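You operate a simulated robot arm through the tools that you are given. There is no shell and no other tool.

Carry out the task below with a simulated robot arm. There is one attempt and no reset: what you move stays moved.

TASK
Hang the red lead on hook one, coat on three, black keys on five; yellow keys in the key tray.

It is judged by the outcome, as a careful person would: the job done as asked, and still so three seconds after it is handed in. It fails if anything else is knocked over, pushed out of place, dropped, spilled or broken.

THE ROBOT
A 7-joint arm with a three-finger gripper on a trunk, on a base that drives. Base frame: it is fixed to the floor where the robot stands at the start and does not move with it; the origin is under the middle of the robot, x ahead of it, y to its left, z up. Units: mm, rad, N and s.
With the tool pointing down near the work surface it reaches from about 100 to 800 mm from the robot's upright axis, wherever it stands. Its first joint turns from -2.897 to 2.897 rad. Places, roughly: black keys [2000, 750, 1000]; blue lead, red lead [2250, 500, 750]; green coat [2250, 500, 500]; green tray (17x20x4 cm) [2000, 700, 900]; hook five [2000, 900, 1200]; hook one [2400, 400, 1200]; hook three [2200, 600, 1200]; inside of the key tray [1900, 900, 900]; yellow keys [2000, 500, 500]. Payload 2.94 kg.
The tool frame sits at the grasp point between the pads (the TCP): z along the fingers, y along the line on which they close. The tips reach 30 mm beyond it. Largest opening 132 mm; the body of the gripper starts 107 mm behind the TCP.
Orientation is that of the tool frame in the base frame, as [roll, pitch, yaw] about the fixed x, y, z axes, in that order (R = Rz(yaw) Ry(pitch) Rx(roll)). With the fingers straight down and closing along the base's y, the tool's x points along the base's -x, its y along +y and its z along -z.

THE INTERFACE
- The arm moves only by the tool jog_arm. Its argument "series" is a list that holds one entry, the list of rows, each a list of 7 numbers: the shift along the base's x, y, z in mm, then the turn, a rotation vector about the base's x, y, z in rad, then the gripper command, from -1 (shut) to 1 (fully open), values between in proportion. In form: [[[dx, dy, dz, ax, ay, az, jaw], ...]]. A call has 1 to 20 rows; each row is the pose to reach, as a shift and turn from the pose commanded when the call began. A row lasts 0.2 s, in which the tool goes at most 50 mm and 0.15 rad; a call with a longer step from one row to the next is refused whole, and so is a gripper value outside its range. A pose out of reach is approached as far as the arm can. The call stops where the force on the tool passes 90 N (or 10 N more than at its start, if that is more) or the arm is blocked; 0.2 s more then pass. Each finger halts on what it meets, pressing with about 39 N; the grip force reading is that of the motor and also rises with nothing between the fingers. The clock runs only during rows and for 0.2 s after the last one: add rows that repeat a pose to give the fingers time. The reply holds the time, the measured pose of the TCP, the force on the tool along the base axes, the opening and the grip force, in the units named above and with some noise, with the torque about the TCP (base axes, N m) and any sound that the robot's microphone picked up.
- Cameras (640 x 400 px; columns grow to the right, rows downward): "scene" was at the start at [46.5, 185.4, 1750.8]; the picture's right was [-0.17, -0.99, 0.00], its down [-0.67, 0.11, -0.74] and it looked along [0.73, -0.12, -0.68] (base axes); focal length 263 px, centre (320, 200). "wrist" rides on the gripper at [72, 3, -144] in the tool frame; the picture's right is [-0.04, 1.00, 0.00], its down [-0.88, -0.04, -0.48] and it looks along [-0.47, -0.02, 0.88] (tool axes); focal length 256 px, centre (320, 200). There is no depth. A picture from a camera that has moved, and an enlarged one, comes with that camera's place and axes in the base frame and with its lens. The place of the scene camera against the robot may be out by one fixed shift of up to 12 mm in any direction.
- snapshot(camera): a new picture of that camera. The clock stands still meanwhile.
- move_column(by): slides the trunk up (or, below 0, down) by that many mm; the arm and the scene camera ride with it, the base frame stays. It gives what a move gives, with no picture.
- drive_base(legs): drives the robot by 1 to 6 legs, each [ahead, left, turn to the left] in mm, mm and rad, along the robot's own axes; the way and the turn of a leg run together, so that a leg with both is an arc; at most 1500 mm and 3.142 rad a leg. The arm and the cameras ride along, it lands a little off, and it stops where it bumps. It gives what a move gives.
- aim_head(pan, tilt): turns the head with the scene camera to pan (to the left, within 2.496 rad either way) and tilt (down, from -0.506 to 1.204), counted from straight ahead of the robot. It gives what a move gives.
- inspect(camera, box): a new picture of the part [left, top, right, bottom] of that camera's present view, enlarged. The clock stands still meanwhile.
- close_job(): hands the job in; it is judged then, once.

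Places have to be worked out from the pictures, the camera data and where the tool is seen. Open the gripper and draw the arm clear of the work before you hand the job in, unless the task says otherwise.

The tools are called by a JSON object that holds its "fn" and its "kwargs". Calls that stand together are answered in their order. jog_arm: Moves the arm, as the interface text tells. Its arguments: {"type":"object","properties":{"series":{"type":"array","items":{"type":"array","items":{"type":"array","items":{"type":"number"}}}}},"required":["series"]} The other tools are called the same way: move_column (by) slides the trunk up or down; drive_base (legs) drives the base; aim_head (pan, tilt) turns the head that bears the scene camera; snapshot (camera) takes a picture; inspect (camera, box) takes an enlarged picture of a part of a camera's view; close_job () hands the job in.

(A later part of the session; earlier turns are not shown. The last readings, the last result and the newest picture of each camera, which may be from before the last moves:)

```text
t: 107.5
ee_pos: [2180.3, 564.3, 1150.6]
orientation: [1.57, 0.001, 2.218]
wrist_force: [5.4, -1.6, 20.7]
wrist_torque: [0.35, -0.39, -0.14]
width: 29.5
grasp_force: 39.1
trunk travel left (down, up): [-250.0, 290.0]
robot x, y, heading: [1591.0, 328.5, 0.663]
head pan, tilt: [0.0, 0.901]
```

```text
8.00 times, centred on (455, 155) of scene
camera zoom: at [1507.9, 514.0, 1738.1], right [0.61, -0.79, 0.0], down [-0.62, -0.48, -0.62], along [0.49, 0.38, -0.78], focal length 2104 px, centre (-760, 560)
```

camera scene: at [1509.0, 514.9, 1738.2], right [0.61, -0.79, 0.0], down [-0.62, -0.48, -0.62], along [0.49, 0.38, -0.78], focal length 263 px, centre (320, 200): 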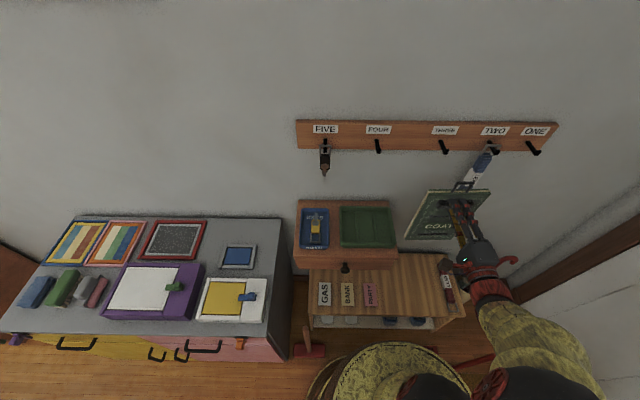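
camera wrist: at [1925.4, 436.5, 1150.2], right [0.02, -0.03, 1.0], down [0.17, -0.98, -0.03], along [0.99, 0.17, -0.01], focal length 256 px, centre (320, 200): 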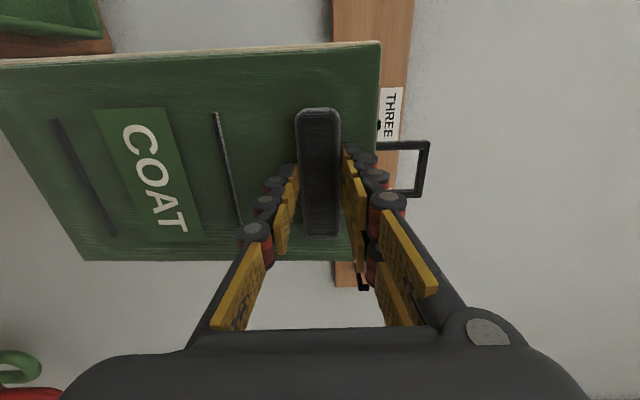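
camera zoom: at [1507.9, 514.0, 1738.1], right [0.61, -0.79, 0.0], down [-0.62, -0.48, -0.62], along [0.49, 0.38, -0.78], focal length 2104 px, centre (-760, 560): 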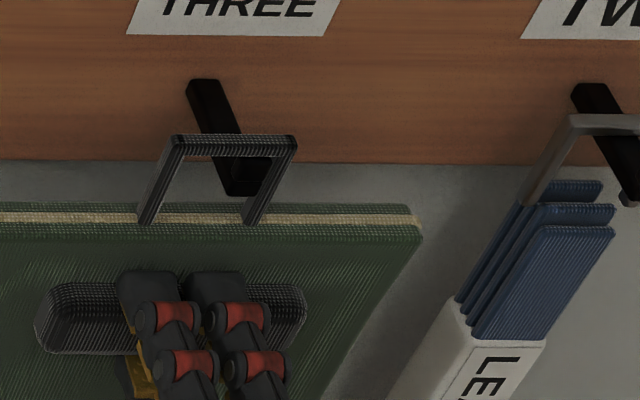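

Still 21 N at z≈1150.6, consistent with resting on the upturn. I'll rise 6 mm, go 10 mm deeper and lower again, watching the force.

{"fn": "jog_arm", "kwargs": {"series": [[[0, 0, 3, 0, 0, 0, -1], [0, 0, 6, 0, 0, 0, -1], [4, 3, 6, 0, 0, 0, -1], [8, 6, 6, 0, 0, 0, -1], [8, 6, 6, 0, 0, 0, -1]]]}}

{"fn": "inspect", "kwargs": {"camera": "wrist", "box": [330, 70, 450, 220]}}

```text
t: 108.7
ee_pos: [2187.6, 570.8, 1155.3]
orientation: [1.573, 0.005, 2.216]
wrist_force: [-0.1, -0.9, -1.6]
wrist_torque: [-0.07, 0.06, 0.0]
width: 29.6
grasp_force: 39.1
trunk travel left (down, up): [-250.0, 290.0]
robot x, y, heading: [1598.8, 329.0, 0.661]
head pan, tilt: [0.0, 0.901]
```

```text
2.67 times, centred on (390, 145) of wrist
camera zoom: at [2029.6, 543.6, 1157.9], right [0.03, -0.03, 1.0], down [0.15, -0.99, -0.04], along [0.99, 0.15, -0.02], focal length 683 px, centre (133, 347)
```

zoom: 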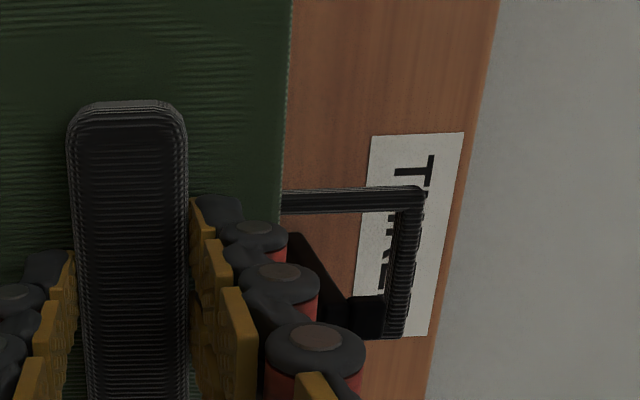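

No contact at this depth. Lowering in small steps.

{"fn": "jog_arm", "kwargs": {"series": [[[0, 0, -3, 0, 0, 0, -1], [0, 0, -6, 0, 0, 0, -1], [0, 0, -9, 0, 0, 0, -1]]]}}

{"fn": "inspect", "kwargs": {"camera": "wrist", "box": [330, 70, 450, 220]}}

```text
t: 109.5
ee_pos: [2187.2, 570.9, 1147.6]
orientation: [1.57, 0.001, 2.217]
wrist_force: [0.2, -0.7, -1.9]
wrist_torque: [-0.03, 0.04, -0.04]
width: 29.4
grasp_force: 38.9
trunk travel left (down, up): [-250.0, 290.0]
robot x, y, heading: [1595.3, 328.9, 0.661]
head pan, tilt: [0.0, 0.901]
```

```text
2.67 times, centred on (390, 145) of wrist
camera zoom: at [2029.9, 543.4, 1149.3], right [0.02, -0.03, 1.0], down [0.15, -0.99, -0.04], along [0.99, 0.15, -0.02], focal length 683 px, centre (133, 347)
```

zoom: 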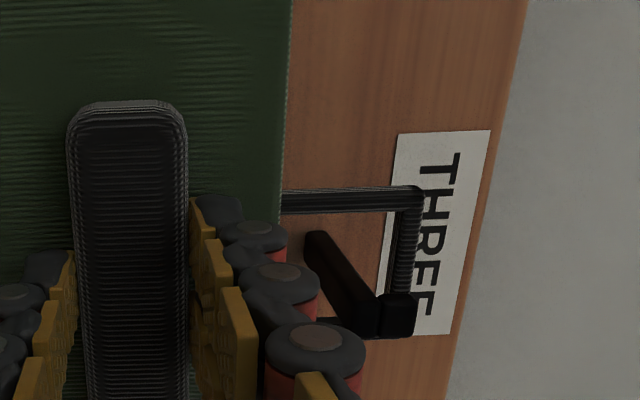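

Now it's below the earlier contact height with no force, and the upturn is in front of the bar. I'll continue down to the peg.

{"fn": "jog_arm", "kwargs": {"series": [[[0, 0, -3, 0, 0, 0, -1], [0, 0, -6, 0, 0, 0, -1], [0, 0, -8, 0, 0, 0, -1]]]}}

```text
t: 110.3
ee_pos: [2187.3, 571.9, 1140.8]
orientation: [1.569, 0.004, 2.217]
wrist_force: [0.4, -0.4, 1.7]
wrist_torque: [0.01, -0.04, 0.02]
width: 29.3
grasp_force: 38.7
trunk travel left (down, up): [-250.0, 290.0]
robot x, y, heading: [1597.7, 327.8, 0.66]
head pan, tilt: [0.0, 0.901]
```

The weight is now taken by the peg (contact at z≈1140). I'll open slowly.

{"fn": "jog_arm", "kwargs": {"series": [[[0, 0, 0, 0, 0, 0, -0.8], [0, 0, 0, 0, 0, 0, -0.55], [0, 0, 0, 0, 0, 0, -0.45], [0, 0, 0, 0, 0, 0, -0.35], [0, 0, 0, 0, 0, 0, -0.25], [0, 0, 0, 0, 0, 0, -0.25]]]}}

{"fn": "snapshot", "kwargs": {"camera": "wrist"}}

{"fn": "inspect", "kwargs": {"camera": "scene", "box": [400, 110, 520, 230]}}

```text
t: 111.7
ee_pos: [2187.5, 572.2, 1139.9]
orientation: [1.571, 0.004, 2.218]
wrist_force: [0.7, -1.2, -0.3]
wrist_torque: [0.0, -0.03, -0.05]
width: 49.6
grasp_force: 0.0
trunk travel left (down, up): [-250.0, 290.0]
robot x, y, heading: [1596.1, 327.1, 0.662]
head pan, tilt: [0.0, 0.901]
```

```text
taken
camera wrist: at [2029.9, 543.8, 1141.7], right [0.02, -0.03, 1.0], down [0.15, -0.99, -0.04], along [0.99, 0.15, -0.02], focal length 256 px, centre (320, 200)
```

wrist: 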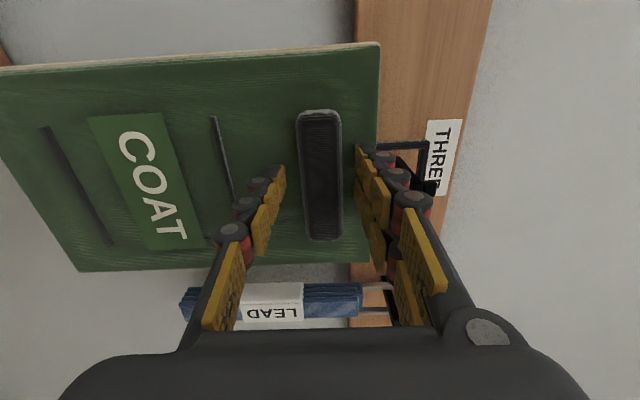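

```text
3.33 times, centred on (460, 170) of scene
camera zoom: at [1508.8, 514.9, 1738.2], right [0.61, -0.79, 0.0], down [-0.62, -0.48, -0.62], along [0.49, 0.38, -0.78], focal length 877 px, centre (-147, 300)
```

zoom: 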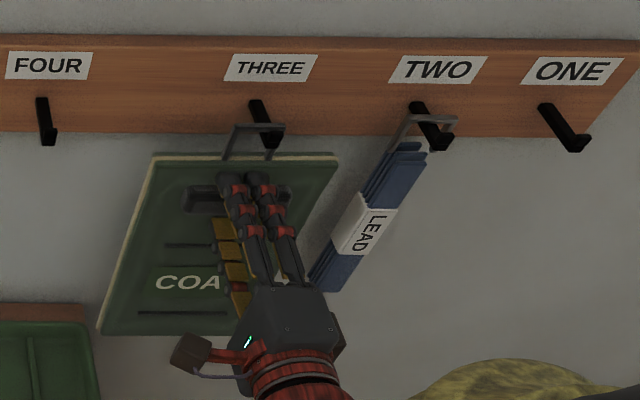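

The coat hangs on hook three. I'll back straight out.

{"fn": "jog_arm", "kwargs": {"series": [[[-6, -4.5, 0, 0, 0, 0, -0.25], [-20, -15, 0, 0, 0, 0, -0.25], [-48, -36, 0, 0, 0, 0, -0.25], [-80, -60, 0, 0, 0, 0, -0.25], [-112, -84, 0, 0, 0, 0, -0.25], [-136, -102, 0, 0, 0, 0, -0.25], [-136, -102, 0, 0, 0, 0, -0.25]]]}}

{"fn": "snapshot", "kwargs": {"camera": "wrist"}}

{"fn": "snapshot", "kwargs": {"camera": "scene"}}

```text
t: 113.3
ee_pos: [2050.8, 469.7, 1140.7]
orientation: [1.571, 0.004, 2.219]
wrist_force: [-0.7, 0.9, -0.6]
wrist_torque: [-0.01, -0.03, 0.01]
width: 49.5
grasp_force: 0.1
trunk travel left (down, up): [-250.0, 290.0]
robot x, y, heading: [1594.0, 328.5, 0.659]
head pan, tilt: [0.0, 0.901]
```

```text
taken
camera wrist: at [1893.4, 442.2, 1141.9], right [0.02, -0.03, 1.0], down [0.15, -0.99, -0.04], along [0.99, 0.15, -0.02], focal length 256 px, centre (320, 200)
```

wrist: 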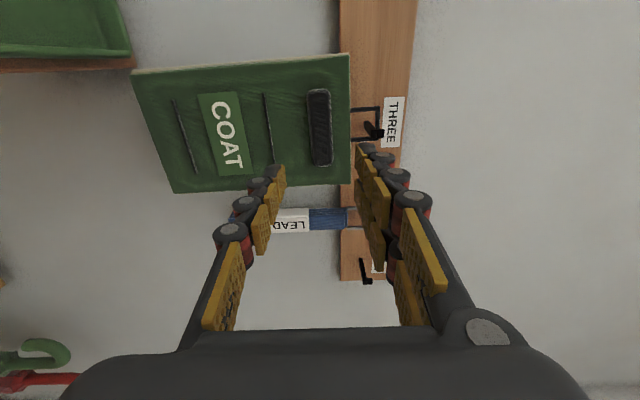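

```text
taken
camera scene: at [1508.5, 514.8, 1738.2], right [0.61, -0.79, 0.0], down [-0.62, -0.48, -0.62], along [0.49, 0.38, -0.78], focal length 263 px, centre (320, 200)
```

scene: 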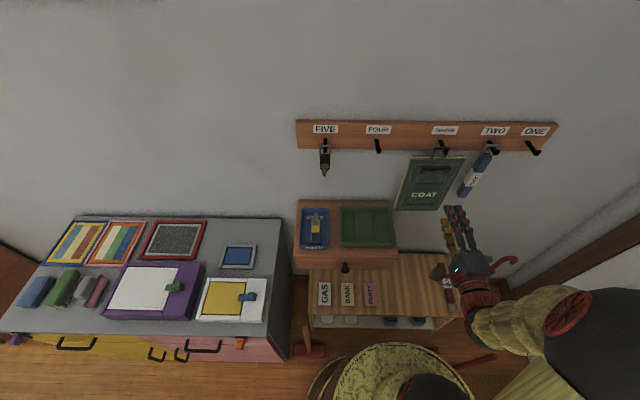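

The coat hangs properly. Now the lead; it must be turned on the bench first. I'll pitch the tool down again while backing off.

{"fn": "jog_arm", "kwargs": {"series": [[[-6, -4, 0, -0.0858, 0.1141, 0, 0.0], [-12, -8, 0, -0.1716, 0.2282, 0, 0.0], [-18, -13, -5, -0.2574, 0.3423, 0, 0.0], [-24, -18, -10, -0.3432, 0.4564, 0, 0.0], [-30, -22, -15, -0.429, 0.5705, 0, 0.0], [-36, -27, -20, -0.5148, 0.6846, 0, 0.0], [-42, -31, -25, -0.6006, 0.7987, 0, 0.0], [-48, -36, -30, -0.6864, 0.9128, 0, 0.0], [-54, -40, -40, -0.7722, 1.0269, 0, 0.0], [-60, -45, -50, -0.858, 1.141, 0, 0.0], [-60, -45, -50, -0.944, 1.2551, 0, 0.0], [-60, -45, -50, -0.944, 1.2551, 0, 0.0], [-60, -45, -50, -0.944, 1.2551, 0, 0.0]]]}}

```text
t: 116.1
ee_pos: [1992.2, 423.5, 1089.9]
orientation: [-3.14, -0.001, 2.218]
wrist_force: [0.0, -0.5, 0.7]
wrist_torque: [-0.03, 0.01, -0.02]
width: 66.0
grasp_force: 0.0
trunk travel left (down, up): [-250.0, 290.0]
robot x, y, heading: [1596.9, 328.5, 0.663]
head pan, tilt: [0.0, 0.901]
```

Now a quarter turn back to the default yaw while moving right above the bench end.

{"fn": "jog_arm", "kwargs": {"series": [[[11, -14, -10, 0, 0, 0.143, 0.0], [22, -29, -20, 0, 0, 0.286, 0.0], [33, -44, -35, 0, 0, 0.429, 0.0], [44, -58, -55, 0, 0, 0.572, 0.0], [55, -73, -75, 0, 0, 0.715, 0.0], [66, -87, -95, 0, 0, 0.858, 0.0], [77, -102, -115, 0, 0, 1.001, 0.0], [88, -116, -135, 0, 0, 1.144, 0.0], [99, -131, -155, 0, 0, 1.287, 0.0], [110, -145, -175, 0, 0, 1.43, 0.0], [120, -160, -190, 0, 0, 1.569, 0.0], [120, -160, -190, 0, 0, 1.569, 0.0]]]}}

{"fn": "snapshot", "kwargs": {"camera": "scene"}}

```text
t: 118.7
ee_pos: [2112.5, 265.5, 899.6]
orientation: [-3.141, 0.001, -2.494]
wrist_force: [0.4, 0.0, -0.5]
wrist_torque: [0.01, -0.02, 0.02]
width: 65.8
grasp_force: 0.1
trunk travel left (down, up): [-250.0, 290.0]
robot x, y, heading: [1595.9, 326.7, 0.66]
head pan, tilt: [0.0, 0.901]
```

```text
taken
camera scene: at [1509.2, 514.6, 1738.2], right [0.61, -0.79, 0.0], down [-0.62, -0.48, -0.62], along [0.49, 0.38, -0.78], focal length 263 px, centre (320, 200)
```

scene: 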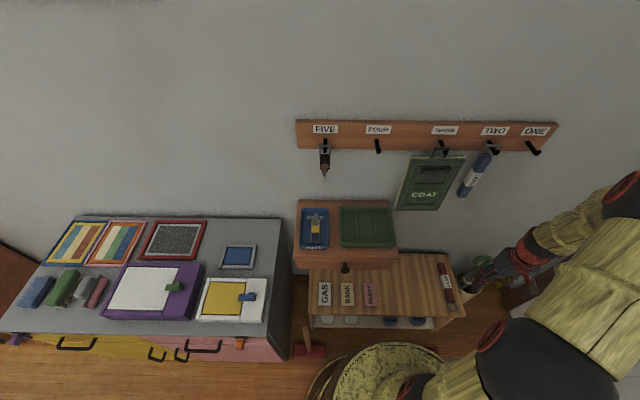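

I'll lower the trunk by 170 mm to get a good working height over the bench.

{"fn": "move_column", "kwargs": {"by": -170}}

{"fn": "snapshot", "kwargs": {"camera": "wrist"}}

```text
t: 120.7
ee_pos: [2111.8, 264.4, 729.1]
orientation: [3.141, 0.0, -2.496]
wrist_force: [-0.4, 0.6, -0.4]
wrist_torque: [0.0, 0.03, -0.02]
width: 66.2
grasp_force: 0.1
trunk travel left (down, up): [-80.0, 460.0]
robot x, y, heading: [1595.4, 323.7, 0.658]
head pan, tilt: [0.0, 0.901]
```

```text
taken
camera wrist: at [2052.7, 224.2, 873.3], right [-0.57, 0.82, 0.0], down [0.72, 0.5, 0.48], along [0.39, 0.27, -0.88], focal length 256 px, centre (320, 200)
```

wrist: 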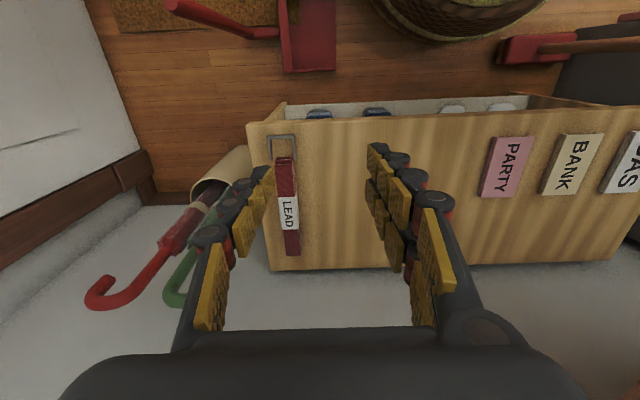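

Lead at r≈425. I'll move above its upper body (n≈478).

{"fn": "jog_arm", "kwargs": {"series": [[[25, 2, -30, 0, 0, 0, 0.0], [50, 4, -62, 0, 0, 0, 0.0], [75, 6, -95, 0, 0, 0, 0.0], [100, 9, -130, 0, 0, 0, 0.0], [121, 11, -165, 0, 0, 0, 0.0], [121, 11, -165, 0, 0, 0, 0.0]]]}}

{"fn": "snapshot", "kwargs": {"camera": "wrist"}}

```text
t: 122.0
ee_pos: [2232.5, 275.1, 564.0]
orientation: [3.14, 0.001, -2.496]
wrist_force: [-0.1, -0.1, -1.2]
wrist_torque: [-0.03, 0.01, 0.0]
width: 66.3
grasp_force: 0.0
trunk travel left (down, up): [-80.0, 460.0]
robot x, y, heading: [1598.9, 328.2, 0.658]
head pan, tilt: [0.0, 0.901]
```

```text
taken
camera wrist: at [2173.4, 235.3, 706.8], right [-0.57, 0.82, 0.0], down [0.72, 0.5, 0.48], along [0.39, 0.27, -0.88], focal length 256 px, centre (320, 200)
```

wrist: 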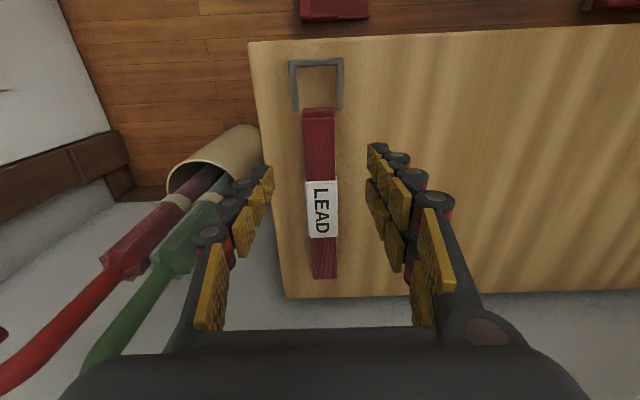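

Aligned well over the lead. I'll descend to tips ≈455 and close.

{"fn": "jog_arm", "kwargs": {"series": [[[0, 0, -25, 0, 0, 0, 0.0], [0, 0, -50, 0, 0, 0, 0.0], [0, 0, -68, 0, 0, 0, 0.0], [0, 0, -79, 0, 0, 0, 0.0], [0, 0, -79, 0, 0, 0, 0.0]]]}}

{"fn": "snapshot", "kwargs": {"camera": "wrist"}}

```text
t: 123.2
ee_pos: [2232.1, 275.4, 486.0]
orientation: [-3.141, 0.002, -2.496]
wrist_force: [0.7, 0.4, -0.8]
wrist_torque: [0.02, 0.03, 0.01]
width: 66.1
grasp_force: 0.1
trunk travel left (down, up): [-80.0, 460.0]
robot x, y, heading: [1594.2, 326.4, 0.657]
head pan, tilt: [0.0, 0.901]
```

```text
taken
camera wrist: at [2173.3, 235.0, 628.5], right [-0.57, 0.82, 0.0], down [0.72, 0.5, 0.48], along [0.39, 0.27, -0.88], focal length 256 px, centre (320, 200)
```

wrist: 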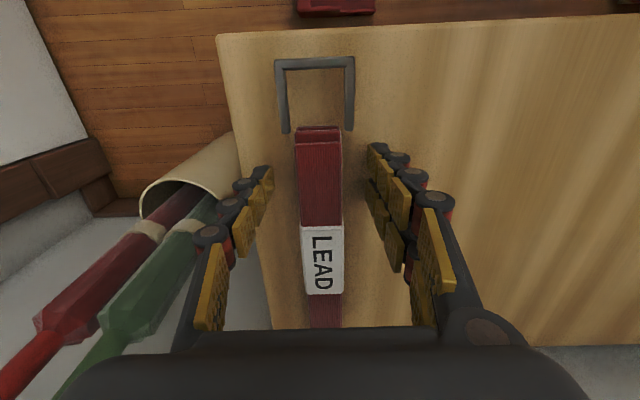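

Nothing touched. Closing on the lead's body.

{"fn": "jog_arm", "kwargs": {"series": [[[0, 0, 0, 0, 0, 0, -0.3], [0, 0, 0, 0, 0, 0, -0.6], [0, 0, 0, 0, 0, 0, -1], [0, 0, 0, 0, 0, 0, -1], [0, 0, 0, 0, 0, 0, -1]]]}}

{"fn": "inspect", "kwargs": {"camera": "wrist", "box": [220, 40, 420, 330]}}

```text
t: 124.5
ee_pos: [2232.5, 275.9, 486.5]
orientation: [-3.141, -0.001, -2.496]
wrist_force: [0.4, 0.8, 0.2]
wrist_torque: [0.02, 0.02, -0.08]
width: 31.4
grasp_force: 36.7
trunk travel left (down, up): [-80.0, 460.0]
robot x, y, heading: [1596.1, 331.1, 0.661]
head pan, tilt: [0.0, 0.901]
```

```text
1.38 times, centred on (320, 185) of wrist
camera zoom: at [2173.3, 235.0, 628.8], right [-0.57, 0.82, 0.0], down [0.72, 0.5, 0.48], along [0.39, 0.27, -0.88], focal length 353 px, centre (320, 221)
```

zoom: 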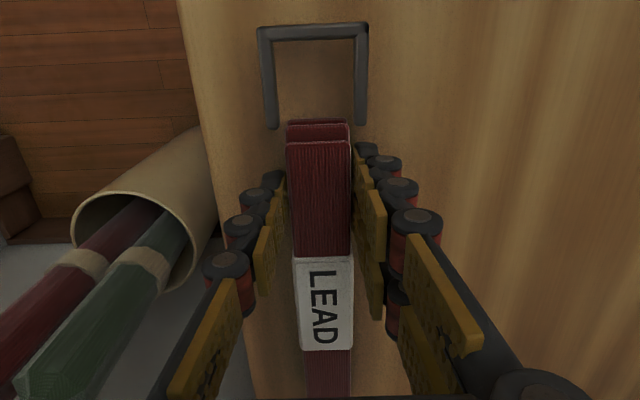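

Gripped (31.4 mm). I'll lift it and rotate a quarter turn over the freed bench area.

{"fn": "jog_arm", "kwargs": {"series": [[[0, 0, 15, 0, 0, 0, -1], [0, 0, 45, 0, 0, 0, -1], [0, 0, 80, 0, 0, 0, -1], [-6, 8, 80, 0, 0, 0.143, -1], [-12, 16, 80, 0, 0, 0.286, -1], [-18, 24, 80, 0, 0, 0.429, -1], [-24, 32, 80, 0, 0, 0.572, -1], [-30, 40, 80, 0, 0, 0.715, -1], [-36, 48, 80, 0, 0, 0.858, -1], [-42, 56, 80, 0, 0, 1.001, -1], [-48, 64, 80, 0, 0, 1.144, -1], [-54, 72, 80, 0, 0, 1.287, -1], [-57, 76, 80, 0, 0, 1.43, -1], [-57, 76, 80, 0, 0, 1.57, -1], [-57, 76, 80, 0, 0, 1.57, -1]]]}}

{"fn": "snapshot", "kwargs": {"camera": "wrist"}}

{"fn": "snapshot", "kwargs": {"camera": "scene"}}

```text
t: 127.7
ee_pos: [2176.1, 351.9, 566.8]
orientation: [3.139, 0.001, -0.922]
wrist_force: [-0.1, 0.0, -0.3]
wrist_torque: [-0.03, -0.06, -0.02]
width: 31.3
grasp_force: 39.2
trunk travel left (down, up): [-80.0, 460.0]
robot x, y, heading: [1593.5, 327.2, 0.664]
head pan, tilt: [0.0, 0.901]
```

```text
taken
camera wrist: at [2217.0, 292.7, 708.7], right [-0.82, -0.57, 0.0], down [-0.5, 0.72, 0.48], along [-0.27, 0.39, -0.88], focal length 256 px, centre (320, 200)
```

wrist: 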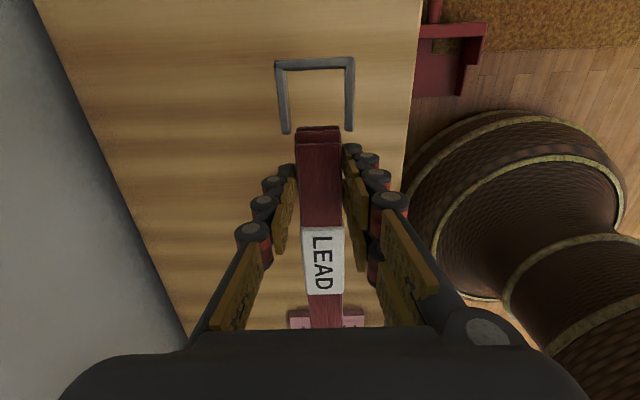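

```text
taken
camera scene: at [1509.1, 514.9, 1568.2], right [0.61, -0.79, 0.0], down [-0.62, -0.48, -0.62], along [0.49, 0.38, -0.78], focal length 263 px, centre (320, 200)
```

scene: 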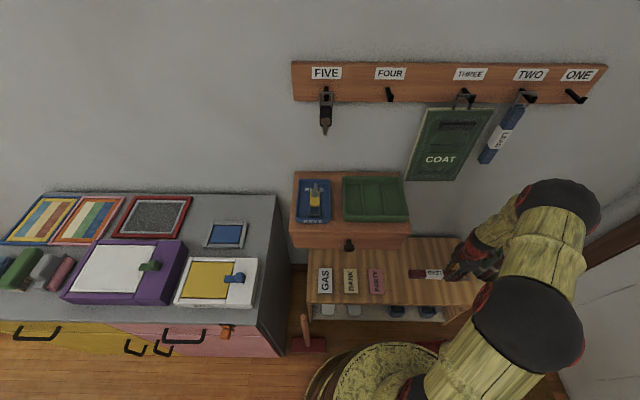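

The lead now points along the bench with its loop to the right. I'll set it down in the free area and release.

{"fn": "jog_arm", "kwargs": {"series": [[[0, 0, -30, 0, 0, 0, -1], [0, 0, -60, 0, 0, 0, -1], [0, 0, -74, 0, 0, 0, -1], [0, 0, -79, 0, 0, 0, -1], [0, 0, -80, 0, 0, 0, -1]]]}}

```text
t: 128.8
ee_pos: [2175.4, 351.9, 486.1]
orientation: [3.14, -0.001, -0.925]
wrist_force: [-1.3, 0.5, 1.6]
wrist_torque: [0.16, 0.18, -0.02]
width: 31.1
grasp_force: 39.2
trunk travel left (down, up): [-80.0, 460.0]
robot x, y, heading: [1598.0, 324.5, 0.661]
head pan, tilt: [0.0, 0.901]
```

Light contact at the pick height, so it lies on the bench. Releasing and rising.

{"fn": "jog_arm", "kwargs": {"series": [[[0, 0, 0, 0, 0, 0, -0.6], [0, 0, 0, 0, 0, 0, -0.3], [0, 0, 0, 0, 0, 0, 0.0], [0, 0, 0, 0, 0, 0, 0.0], [0, 0, 30, 0, 0, 0, 0.0], [0, 0, 75, 0, 0, 0, 0.0], [0, 0, 120, 0, 0, 0, 0.0], [0, 0, 120, 0, 0, 0, 0.0]]]}}

{"fn": "snapshot", "kwargs": {"camera": "wrist"}}

```text
t: 130.7
ee_pos: [2176.8, 351.3, 606.3]
orientation: [3.14, 0.001, -0.926]
wrist_force: [-0.4, -0.4, 0.1]
wrist_torque: [-0.01, -0.07, 0.0]
width: 65.9
grasp_force: 0.1
trunk travel left (down, up): [-80.0, 460.0]
robot x, y, heading: [1591.0, 332.3, 0.663]
head pan, tilt: [0.0, 0.901]
```

```text
taken
camera wrist: at [2217.2, 293.0, 749.4], right [-0.82, -0.57, 0.0], down [-0.5, 0.73, 0.48], along [-0.27, 0.39, -0.88], focal length 256 px, centre (320, 200)
```

wrist: 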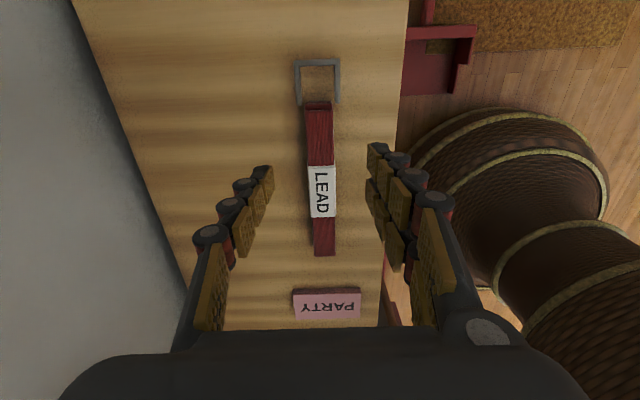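

The lead lies neatly along the bench. Now I'll turn the empty gripper half round, first quarter.

{"fn": "jog_arm", "kwargs": {"series": [[[-4, -3, 20, 0, 0, -0.143, 0.0], [-8, -6, 40, 0, 0, -0.286, 0.0], [-12, -9, 60, 0, 0, -0.429, 0.0], [-16, -12, 80, 0, 0, -0.572, 0.0], [-20, -15, 80, 0, 0, -0.715, 0.0], [-24, -18, 80, 0, 0, -0.858, 0.0], [-24, -18, 80, 0, 0, -1.001, 0.0], [-24, -18, 80, 0, 0, -1.144, 0.0], [-24, -18, 80, 0, 0, -1.287, 0.0], [-24, -18, 80, 0, 0, -1.43, 0.0], [-24, -18, 80, 0, 0, -1.571, 0.0]]]}}

{"fn": "jog_arm", "kwargs": {"series": [[[0, 0, 0, 0, 0, -0.143, 0.0], [0, 0, 0, 0, 0, -0.286, 0.0], [0, 0, 0, 0, 0, -0.429, 0.0], [0, 0, 0, 0, 0, -0.572, 0.0], [0, 0, 0, 0, 0, -0.715, 0.0], [0, 0, 0, 0, 0, -0.858, 0.0], [0, 0, 0, 0, 0, -1.001, 0.0], [0, 0, 0, 0, 0, -1.144, 0.0], [0, 0, 0, 0, 0, -1.287, 0.0], [0, 0, 0, 0, 0, -1.43, 0.0], [0, 0, 0, 0, 0, -1.571, 0.0], [0, 0, 0, 0, 0, -1.571, 0.0]]]}}

{"fn": "snapshot", "kwargs": {"camera": "wrist"}}

```text
t: 133.1
ee_pos: [2151.1, 333.6, 686.1]
orientation: [3.142, -0.002, -2.499]
wrist_force: [0.2, 0.6, 0.5]
wrist_torque: [-0.01, -0.05, -0.01]
width: 66.1
grasp_force: 0.0
trunk travel left (down, up): [-80.0, 460.0]
robot x, y, heading: [1594.6, 329.9, 0.661]
head pan, tilt: [0.0, 0.901]
```

```text
t: 135.7
ee_pos: [2151.0, 334.9, 686.8]
orientation: [-3.141, 0.001, 2.215]
wrist_force: [-0.5, 0.1, 0.2]
wrist_torque: [-0.03, 0.0, 0.0]
width: 66.0
grasp_force: 0.1
trunk travel left (down, up): [-80.0, 460.0]
robot x, y, heading: [1594.9, 329.5, 0.657]
head pan, tilt: [0.0, 0.901]
```

```text
taken
camera wrist: at [2111.2, 394.0, 829.2], right [0.83, 0.56, 0.0], down [0.5, -0.73, 0.48], along [0.27, -0.39, -0.88], focal length 256 px, centre (320, 200)
```

wrist: 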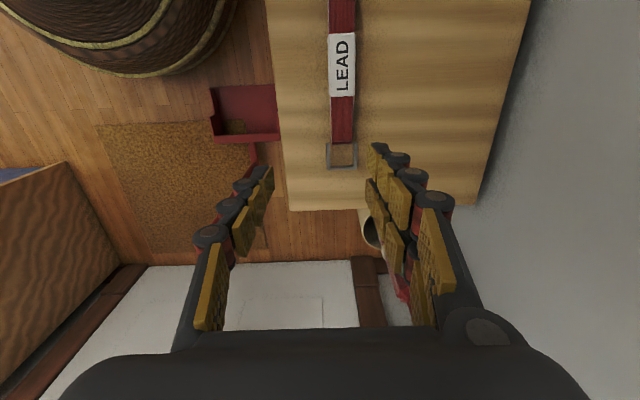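

Turn reached. I'll go above the lead again and check alignment.

{"fn": "jog_arm", "kwargs": {"series": [[[12, 8, -40, 0, 0, 0, 0.0], [25.2, 16.4, -85, 0, 0, 0, 0.0], [25.2, 16.4, -120, 0, 0, 0, 0.0], [25.2, 16.4, -120, 0, 0, 0, 0.0]]]}}

{"fn": "snapshot", "kwargs": {"camera": "wrist"}}

```text
t: 136.7
ee_pos: [2177.4, 350.2, 565.9]
orientation: [3.14, 0.001, 2.216]
wrist_force: [0.6, 0.2, 0.1]
wrist_torque: [0.0, 0.01, 0.0]
width: 66.2
grasp_force: 0.1
trunk travel left (down, up): [-80.0, 460.0]
robot x, y, heading: [1597.5, 326.3, 0.664]
head pan, tilt: [0.0, 0.901]
```

```text
taken
camera wrist: at [2136.8, 410.5, 708.6], right [0.82, 0.57, 0.0], down [0.5, -0.73, 0.48], along [0.27, -0.39, -0.88], focal length 256 px, centre (320, 200)
```

wrist: 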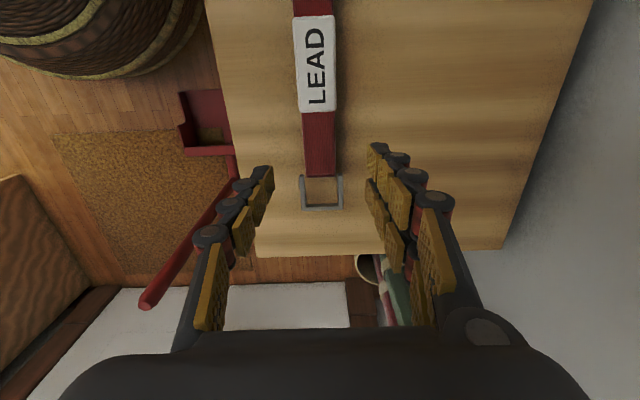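

Aligned (body centre at n≈478, free span r 299–360). I'll go down and grip near the loop end.

{"fn": "jog_arm", "kwargs": {"series": [[[-1, 1, -25, 0, 0, 0, 0.0], [-1, 1, -50, 0, 0, 0, 0.0], [-1, 1, -70, 0, 0, 0, 0.0], [-1, 1, -79, 0, 0, 0, 0.0], [-1, 1, -79, 0, 0, 0, -0.3], [-1, 1, -79, 0, 0, 0, -0.6], [-1, 1, -79, 0, 0, 0, -1], [-1, 1, -79, 0, 0, 0, -1], [-1, 1, -79, 0, 0, 0, -1]]]}}

{"fn": "snapshot", "kwargs": {"camera": "wrist"}}

```text
t: 138.7
ee_pos: [2176.5, 350.1, 486.9]
orientation: [3.141, -0.001, 2.214]
wrist_force: [0.7, -0.7, 0.6]
wrist_torque: [-0.01, -0.03, 0.01]
width: 31.2
grasp_force: 36.7
trunk travel left (down, up): [-80.0, 460.0]
robot x, y, heading: [1594.0, 329.3, 0.662]
head pan, tilt: [0.0, 0.901]
```

```text
taken
camera wrist: at [2135.6, 411.0, 630.0], right [0.82, 0.57, 0.0], down [0.5, -0.73, 0.48], along [0.27, -0.39, -0.88], focal length 256 px, centre (320, 200)
```

wrist: 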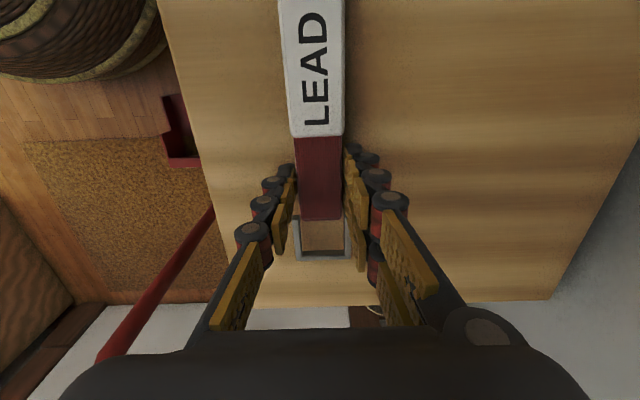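

Gripped near the loop. I'll lift, back off and then raise the trunk to its earlier height.

{"fn": "jog_arm", "kwargs": {"series": [[[0, 0, 15, 0, 0, 0, -1], [0, 0, 45, 0, 0, 0, -1], [0, 0, 85, 0, 0, 0, -1], [-12, -9, 120, 0, 0, 0, -1], [-25, -19, 155, 0, 0, 0, -1], [-40, -30, 190, 0, 0, 0, -1], [-40, -30, 190, 0, 0, 0, -1]]]}}

{"fn": "move_column", "kwargs": {"by": 170}}

{"fn": "snapshot", "kwargs": {"camera": "scene"}}

{"fn": "snapshot", "kwargs": {"camera": "wrist"}}

```text
t: 140.2
ee_pos: [2135.3, 321.7, 677.4]
orientation: [-3.141, 0.001, 2.217]
wrist_force: [0.1, 0.2, -0.6]
wrist_torque: [-0.06, -0.05, 0.0]
width: 31.1
grasp_force: 39.1
trunk travel left (down, up): [-80.0, 460.0]
robot x, y, heading: [1594.3, 325.8, 0.661]
head pan, tilt: [0.0, 0.901]
```

```text
t: 142.2
ee_pos: [2136.7, 321.9, 846.2]
orientation: [3.142, 0.0, 2.215]
wrist_force: [0.3, -0.2, -0.4]
wrist_torque: [-0.06, -0.08, -0.01]
width: 31.1
grasp_force: 39.0
trunk travel left (down, up): [-250.0, 290.0]
robot x, y, heading: [1598.2, 327.7, 0.662]
head pan, tilt: [0.0, 0.901]
```

```text
taken
camera scene: at [1509.2, 514.8, 1738.1], right [0.61, -0.79, 0.0], down [-0.62, -0.48, -0.62], along [0.49, 0.38, -0.78], focal length 263 px, centre (320, 200)
```

scene: 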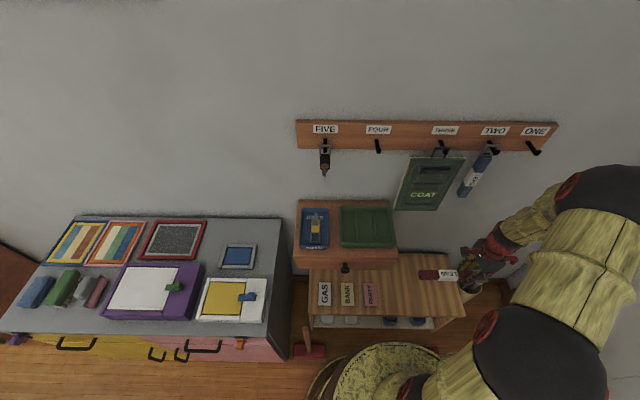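

```text
taken
camera wrist: at [2095.7, 381.5, 989.7], right [0.82, 0.57, 0.0], down [0.5, -0.73, 0.48], along [0.27, -0.39, -0.88], focal length 256 px, centre (320, 200)
```

wrist: 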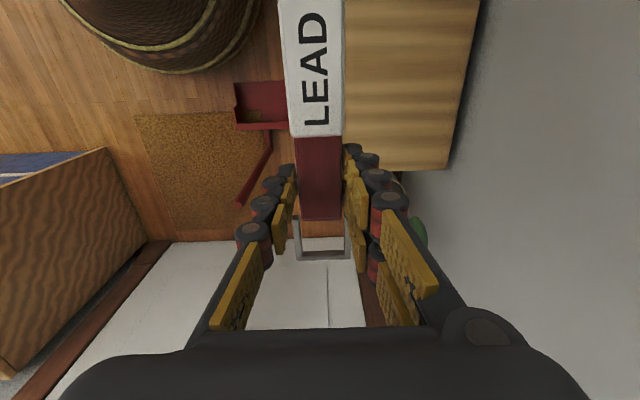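

Held level. I'll yaw a quarter turn so the loop points at the wall, rising and moving right toward hook one.

{"fn": "jog_arm", "kwargs": {"series": [[[2, -4, 14, 0, 0, 0.143, -1], [5, -9, 28, 0, 0, 0.286, -1], [7, -14, 42, 0, 0, 0.429, -1], [10, -19, 56, 0, 0, 0.572, -1], [12, -24, 70, 0, 0, 0.715, -1], [15, -29, 84, 0, 0, 0.858, -1], [17, -34, 98, 0, 0, 1.001, -1], [20, -39, 112, 0, 0, 1.144, -1], [22, -44, 126, 0, 0, 1.287, -1], [25, -49, 140, 0, 0, 1.43, -1], [28, -54, 150, 0, 0, 1.572, -1], [28, -54, 150, 0, 0, 1.572, -1]]]}}

```text
t: 144.8
ee_pos: [2164.7, 267.1, 998.6]
orientation: [3.14, 0.001, -2.495]
wrist_force: [0.7, -0.2, -0.6]
wrist_torque: [0.07, -0.03, 0.03]
width: 31.0
grasp_force: 39.1
trunk travel left (down, up): [-250.0, 290.0]
robot x, y, heading: [1595.2, 330.1, 0.663]
head pan, tilt: [0.0, 0.901]
```

Now pitching up to horizontal so the lead hangs loop-up.

{"fn": "jog_arm", "kwargs": {"series": [[[3, 0, 10, 0.0858, -0.1141, 0, -1], [7, 0, 20, 0.1716, -0.2282, 0, -1], [10, 0, 30, 0.2574, -0.3423, 0, -1], [14, 0, 40, 0.3432, -0.4564, 0, -1], [17, 0, 50, 0.429, -0.5705, 0, -1], [21, 0, 60, 0.5148, -0.6846, 0, -1], [24, 0, 70, 0.6006, -0.7987, 0, -1], [28, 0, 80, 0.6864, -0.9128, 0, -1], [32, 0, 90, 0.7722, -1.0269, 0, -1], [36, 0, 100, 0.858, -1.141, 0, -1], [39, 0, 110, 0.944, -1.2551, 0, -1], [39, 0, 110, 0.944, -1.2551, 0, -1], [39, 0, 110, 0.944, -1.2551, 0, -1]]]}}

{"fn": "snapshot", "kwargs": {"camera": "wrist"}}

{"fn": "snapshot", "kwargs": {"camera": "scene"}}

```text
t: 147.6
ee_pos: [2202.3, 267.6, 1107.3]
orientation: [-1.323, 1.568, -0.677]
wrist_force: [-0.8, 0.4, -1.3]
wrist_torque: [-0.03, 0.03, -0.02]
width: 31.1
grasp_force: 38.6
trunk travel left (down, up): [-250.0, 290.0]
robot x, y, heading: [1596.2, 331.9, 0.659]
head pan, tilt: [0.0, 0.901]
```

```text
taken
camera wrist: at [2086.9, 184.0, 1033.9], right [-0.6, 0.8, 0.04], down [-0.36, -0.32, 0.88], along [0.71, 0.51, 0.48], focal length 256 px, centre (320, 200)
```

wrist: 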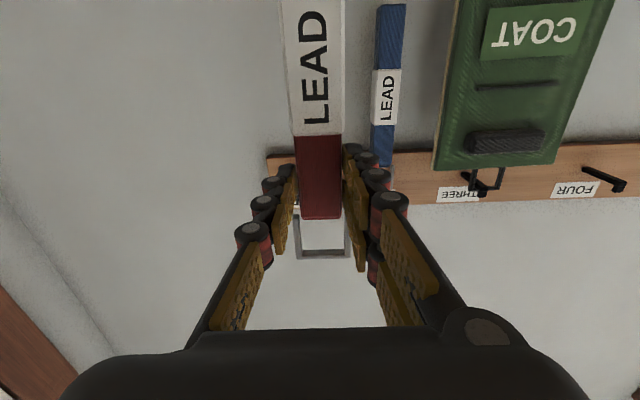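

```text
taken
camera scene: at [1508.7, 514.8, 1738.2], right [0.61, -0.79, 0.0], down [-0.62, -0.48, -0.62], along [0.49, 0.38, -0.78], focal length 263 px, centre (320, 200)
```

scene: 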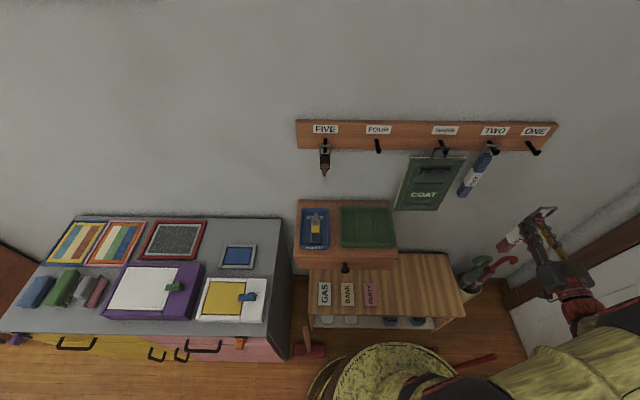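

Upright and steady. I'll zoom into the loop to get its offsets.

{"fn": "inspect", "kwargs": {"camera": "wrist", "box": [250, 130, 390, 280]}}

{"fn": "inspect", "kwargs": {"camera": "scene", "box": [470, 110, 590, 260]}}

```text
2.67 times, centred on (320, 205) of wrist
camera zoom: at [2086.9, 184.0, 1033.9], right [-0.6, 0.8, 0.04], down [-0.36, -0.32, 0.88], along [0.71, 0.51, 0.48], focal length 683 px, centre (320, 187)
```

zoom: 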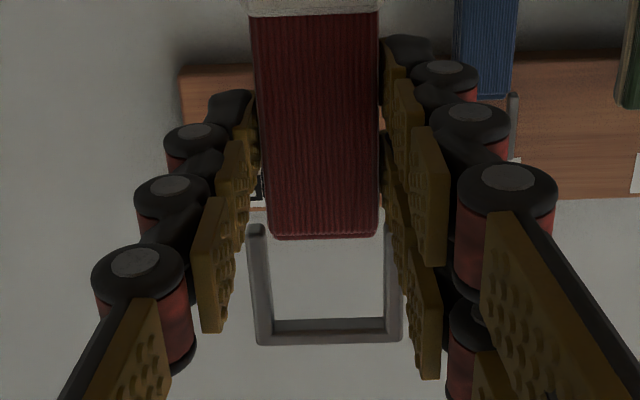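

```text
2.67 times, centred on (530, 185) of scene
camera zoom: at [1508.7, 514.8, 1738.2], right [0.61, -0.79, 0.0], down [-0.62, -0.48, -0.62], along [0.49, 0.38, -0.78], focal length 701 px, centre (-240, 240)
```

zoom: 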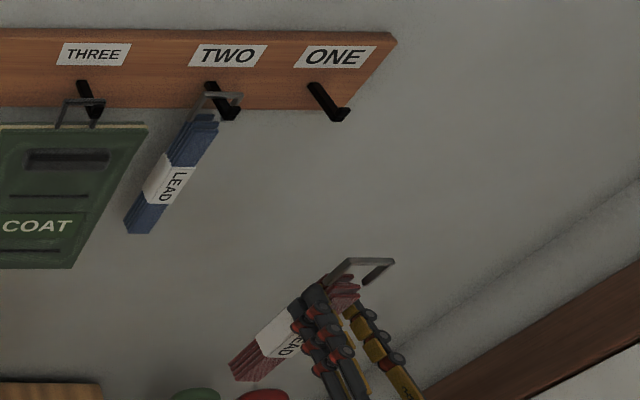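

The opening runs about TCP+29…+65-75. I'll move to just in front of hook one (r≈435) at z≈1163 and look again.

{"fn": "jog_arm", "kwargs": {"series": [[[26, 12, 15, 0, 0, 0, -1], [52, 25, 30, 0, 0, 0, -1], [78, 37, 45, 0, 0, 0, -1], [102, 49, 56, 0, 0, 0, -1], [102, 49, 56, 0, 0, 0, -1], [102, 49, 56, 0, 0, 0, -1]]]}}

{"fn": "snapshot", "kwargs": {"camera": "wrist"}}

{"fn": "inspect", "kwargs": {"camera": "wrist", "box": [250, 130, 390, 280]}}

{"fn": "inspect", "kwargs": {"camera": "scene", "box": [480, 110, 580, 210]}}

```text
t: 149.0
ee_pos: [2305.7, 317.2, 1163.9]
orientation: [-1.986, 1.569, -1.341]
wrist_force: [0.6, -0.9, -0.5]
wrist_torque: [-0.03, 0.01, 0.0]
width: 31.1
grasp_force: 39.1
trunk travel left (down, up): [-250.0, 290.0]
robot x, y, heading: [1596.5, 329.1, 0.665]
head pan, tilt: [0.0, 0.901]
```

```text
taken
camera wrist: at [2189.6, 233.1, 1090.3], right [-0.6, 0.8, 0.04], down [-0.36, -0.32, 0.88], along [0.71, 0.51, 0.47], focal length 256 px, centre (320, 200)
```

wrist: 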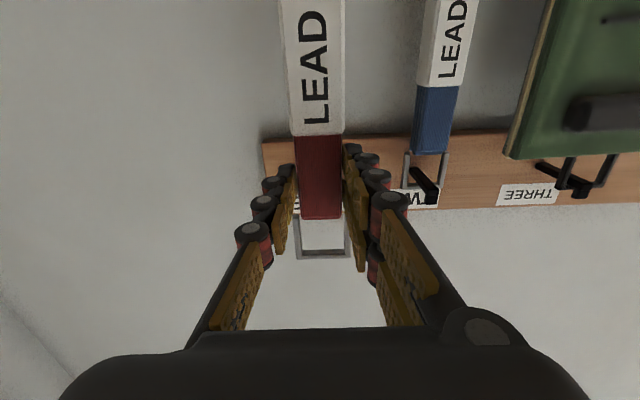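

```text
2.67 times, centred on (320, 205) of wrist
camera zoom: at [2189.6, 233.1, 1090.3], right [-0.6, 0.8, 0.04], down [-0.36, -0.32, 0.88], along [0.71, 0.51, 0.47], focal length 683 px, centre (320, 187)
```

zoom: 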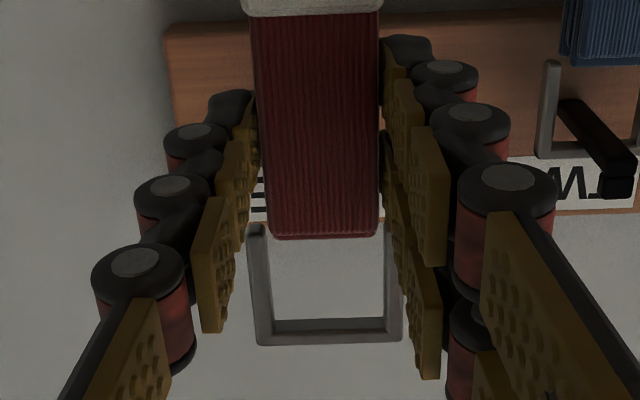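

```text
4.00 times, centred on (530, 160) of scene
camera zoom: at [1508.8, 514.6, 1738.2], right [0.61, -0.79, 0.0], down [-0.62, -0.48, -0.62], along [0.49, 0.38, -0.78], focal length 1052 px, centre (-520, 360)
```

zoom: 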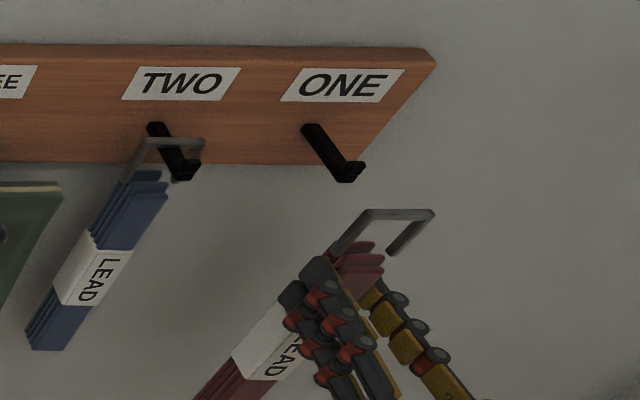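

Hook one is hidden behind the lead for now. From the hook spacing I put it at r≈443, a few mm right of the loop. I'll go forward part way with a small right shift, so it becomes visible in the loop.

{"fn": "jog_arm", "kwargs": {"series": [[[8, 5, 0, 0, 0, 0, -1], [16, 10, 0, 0, 0, 0, -1], [25, 15, 0, 0, 0, 0, -1], [32.8, 19.6, 0, 0, 0, 0, -1], [32.8, 19.6, 0, 0, 0, 0, -1]]]}}

{"fn": "inspect", "kwargs": {"camera": "wrist", "box": [250, 130, 390, 280]}}

{"fn": "inspect", "kwargs": {"camera": "scene", "box": [500, 120, 570, 190]}}

```text
t: 150.2
ee_pos: [2339.2, 336.6, 1162.9]
orientation: [-1.924, 1.569, -1.281]
wrist_force: [-0.1, -0.4, -1.7]
wrist_torque: [-0.01, 0.03, -0.01]
width: 31.2
grasp_force: 39.2
trunk travel left (down, up): [-250.0, 290.0]
robot x, y, heading: [1594.8, 330.6, 0.661]
head pan, tilt: [0.0, 0.901]
```

```text
2.67 times, centred on (320, 205) of wrist
camera zoom: at [2222.4, 252.4, 1090.3], right [-0.6, 0.8, 0.04], down [-0.36, -0.32, 0.88], along [0.71, 0.51, 0.47], focal length 683 px, centre (320, 187)
```

zoom: 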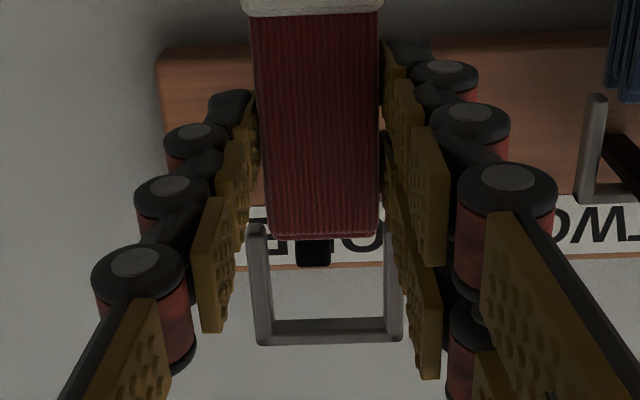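

```text
5.71 times, centred on (535, 155) of scene
camera zoom: at [1509.1, 514.8, 1738.2], right [0.61, -0.79, 0.0], down [-0.62, -0.48, -0.62], along [0.49, 0.38, -0.78], focal length 1503 px, centre (-909, 457)
```

zoom: 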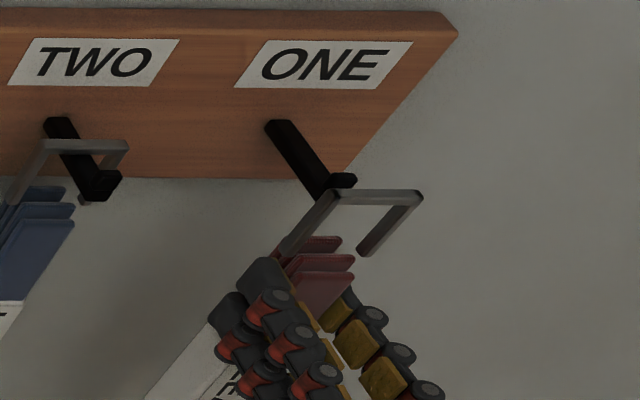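

Hook one's tip is visible inside the opening, about 5 mm right of the loop centre. I'll correct and continue in.

{"fn": "jog_arm", "kwargs": {"series": [[[3, -4, 0.5, 0, 0, 0, -1], [11, 2, 0.5, 0, 0, 0, -1], [19, 8, 0.5, 0, 0, 0, -1], [19, 8, 0.5, 0, 0, 0, -1]]]}}

{"fn": "inspect", "kwargs": {"camera": "wrist", "box": [250, 130, 390, 280]}}

{"fn": "inspect", "kwargs": {"camera": "scene", "box": [500, 120, 570, 190]}}

```text
t: 151.2
ee_pos: [2356.4, 342.8, 1164.3]
orientation: [-2.21, 1.569, -1.563]
wrist_force: [0.3, -0.3, -0.4]
wrist_torque: [0.0, 0.01, -0.01]
width: 31.1
grasp_force: 39.5
trunk travel left (down, up): [-250.0, 290.0]
robot x, y, heading: [1594.9, 328.8, 0.659]
head pan, tilt: [0.0, 0.901]
```

```text
2.67 times, centred on (320, 205) of wrist
camera zoom: at [2240.8, 259.7, 1090.2], right [-0.6, 0.8, 0.04], down [-0.36, -0.32, 0.88], along [0.71, 0.51, 0.47], focal length 683 px, centre (320, 187)
```

zoom: 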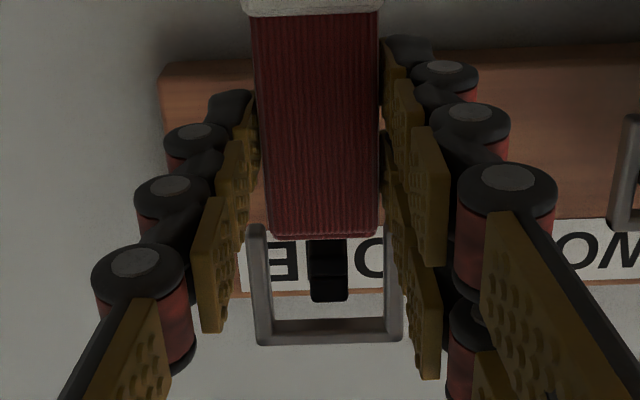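

```text
5.71 times, centred on (535, 155) of scene
camera zoom: at [1509.2, 514.7, 1738.2], right [0.61, -0.79, 0.0], down [-0.62, -0.48, -0.62], along [0.49, 0.38, -0.78], focal length 1503 px, centre (-909, 457)
```

zoom: 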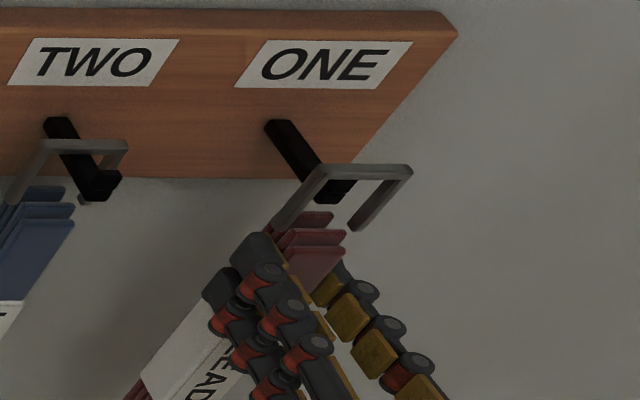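

Centred with room above. Another 22 mm in.

{"fn": "jog_arm", "kwargs": {"series": [[[6, 4.5, 1, 0, 0, 0, -1], [12, 9, 1, 0, 0, 0, -1], [18, 13.5, 1, 0, 0, 0, -1], [18, 13.5, 1, 0, 0, 0, -1]]]}}

{"fn": "inspect", "kwargs": {"camera": "wrist", "box": [250, 130, 390, 280]}}

{"fn": "inspect", "kwargs": {"camera": "scene", "box": [500, 120, 570, 190]}}

```text
t: 152.2
ee_pos: [2375.2, 356.5, 1164.6]
orientation: [-2.099, 1.568, -1.454]
wrist_force: [-0.1, 0.3, -1.4]
wrist_torque: [-0.02, 0.04, -0.03]
width: 31.0
grasp_force: 39.4
trunk travel left (down, up): [-250.0, 290.0]
robot x, y, heading: [1593.3, 330.0, 0.664]
head pan, tilt: [0.0, 0.901]
```

```text
2.67 times, centred on (320, 205) of wrist
camera zoom: at [2259.0, 273.8, 1091.4], right [-0.6, 0.8, 0.04], down [-0.36, -0.32, 0.88], along [0.71, 0.51, 0.47], focal length 683 px, centre (320, 187)
```

zoom: 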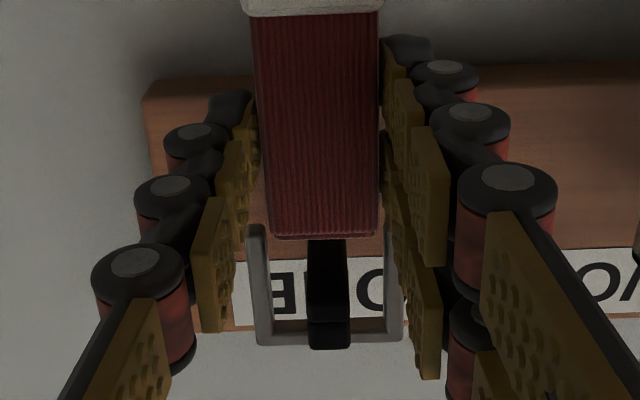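

```text
5.71 times, centred on (535, 155) of scene
camera zoom: at [1509.2, 514.8, 1738.2], right [0.61, -0.79, 0.0], down [-0.62, -0.48, -0.62], along [0.49, 0.38, -0.78], focal length 1503 px, centre (-909, 457)
```

zoom: 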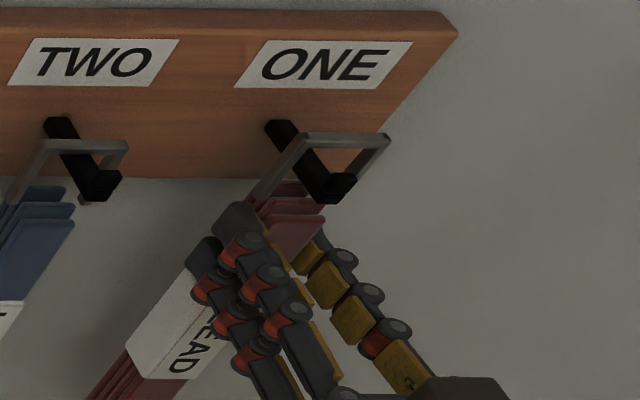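

The upturn now covers the bar in the wrist view. I'll lower in small steps and watch the force.

{"fn": "jog_arm", "kwargs": {"series": [[[0, 0, -3, 0, 0, 0, -1], [0, 0, -6, 0, 0, 0, -1], [0, 0, -9, 0, 0, 0, -1]]]}}

{"fn": "inspect", "kwargs": {"camera": "wrist", "box": [250, 130, 390, 280]}}

```text
t: 153.0
ee_pos: [2373.2, 358.2, 1155.5]
orientation: [-2.327, 1.568, -1.682]
wrist_force: [0.6, -0.1, -0.6]
wrist_torque: [0.01, 0.05, 0.0]
width: 31.1
grasp_force: 38.8
trunk travel left (down, up): [-250.0, 290.0]
robot x, y, heading: [1594.6, 325.3, 0.66]
head pan, tilt: [0.0, 0.901]
```

```text
2.67 times, centred on (320, 205) of wrist
camera zoom: at [2258.6, 273.9, 1082.5], right [-0.6, 0.8, 0.04], down [-0.36, -0.32, 0.88], along [0.72, 0.51, 0.47], focal length 683 px, centre (320, 187)
```

zoom: 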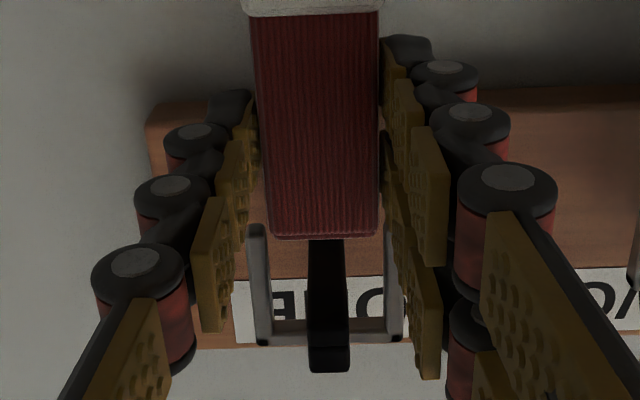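

No contact; continuing down to the peg.

{"fn": "jog_arm", "kwargs": {"series": [[[0, 0, -3, 0, 0, 0, -1], [0, 0, -6, 0, 0, 0, -1], [0, 0, -8, 0, 0, 0, -1]]]}}

```text
t: 153.8
ee_pos: [2375.5, 357.3, 1147.6]
orientation: [-1.313, 1.569, -0.665]
wrist_force: [0.2, 0.4, 1.7]
wrist_torque: [0.04, 0.04, -0.03]
width: 31.1
grasp_force: 38.9
trunk travel left (down, up): [-250.0, 290.0]
robot x, y, heading: [1597.8, 328.4, 0.661]
head pan, tilt: [0.0, 0.901]
```

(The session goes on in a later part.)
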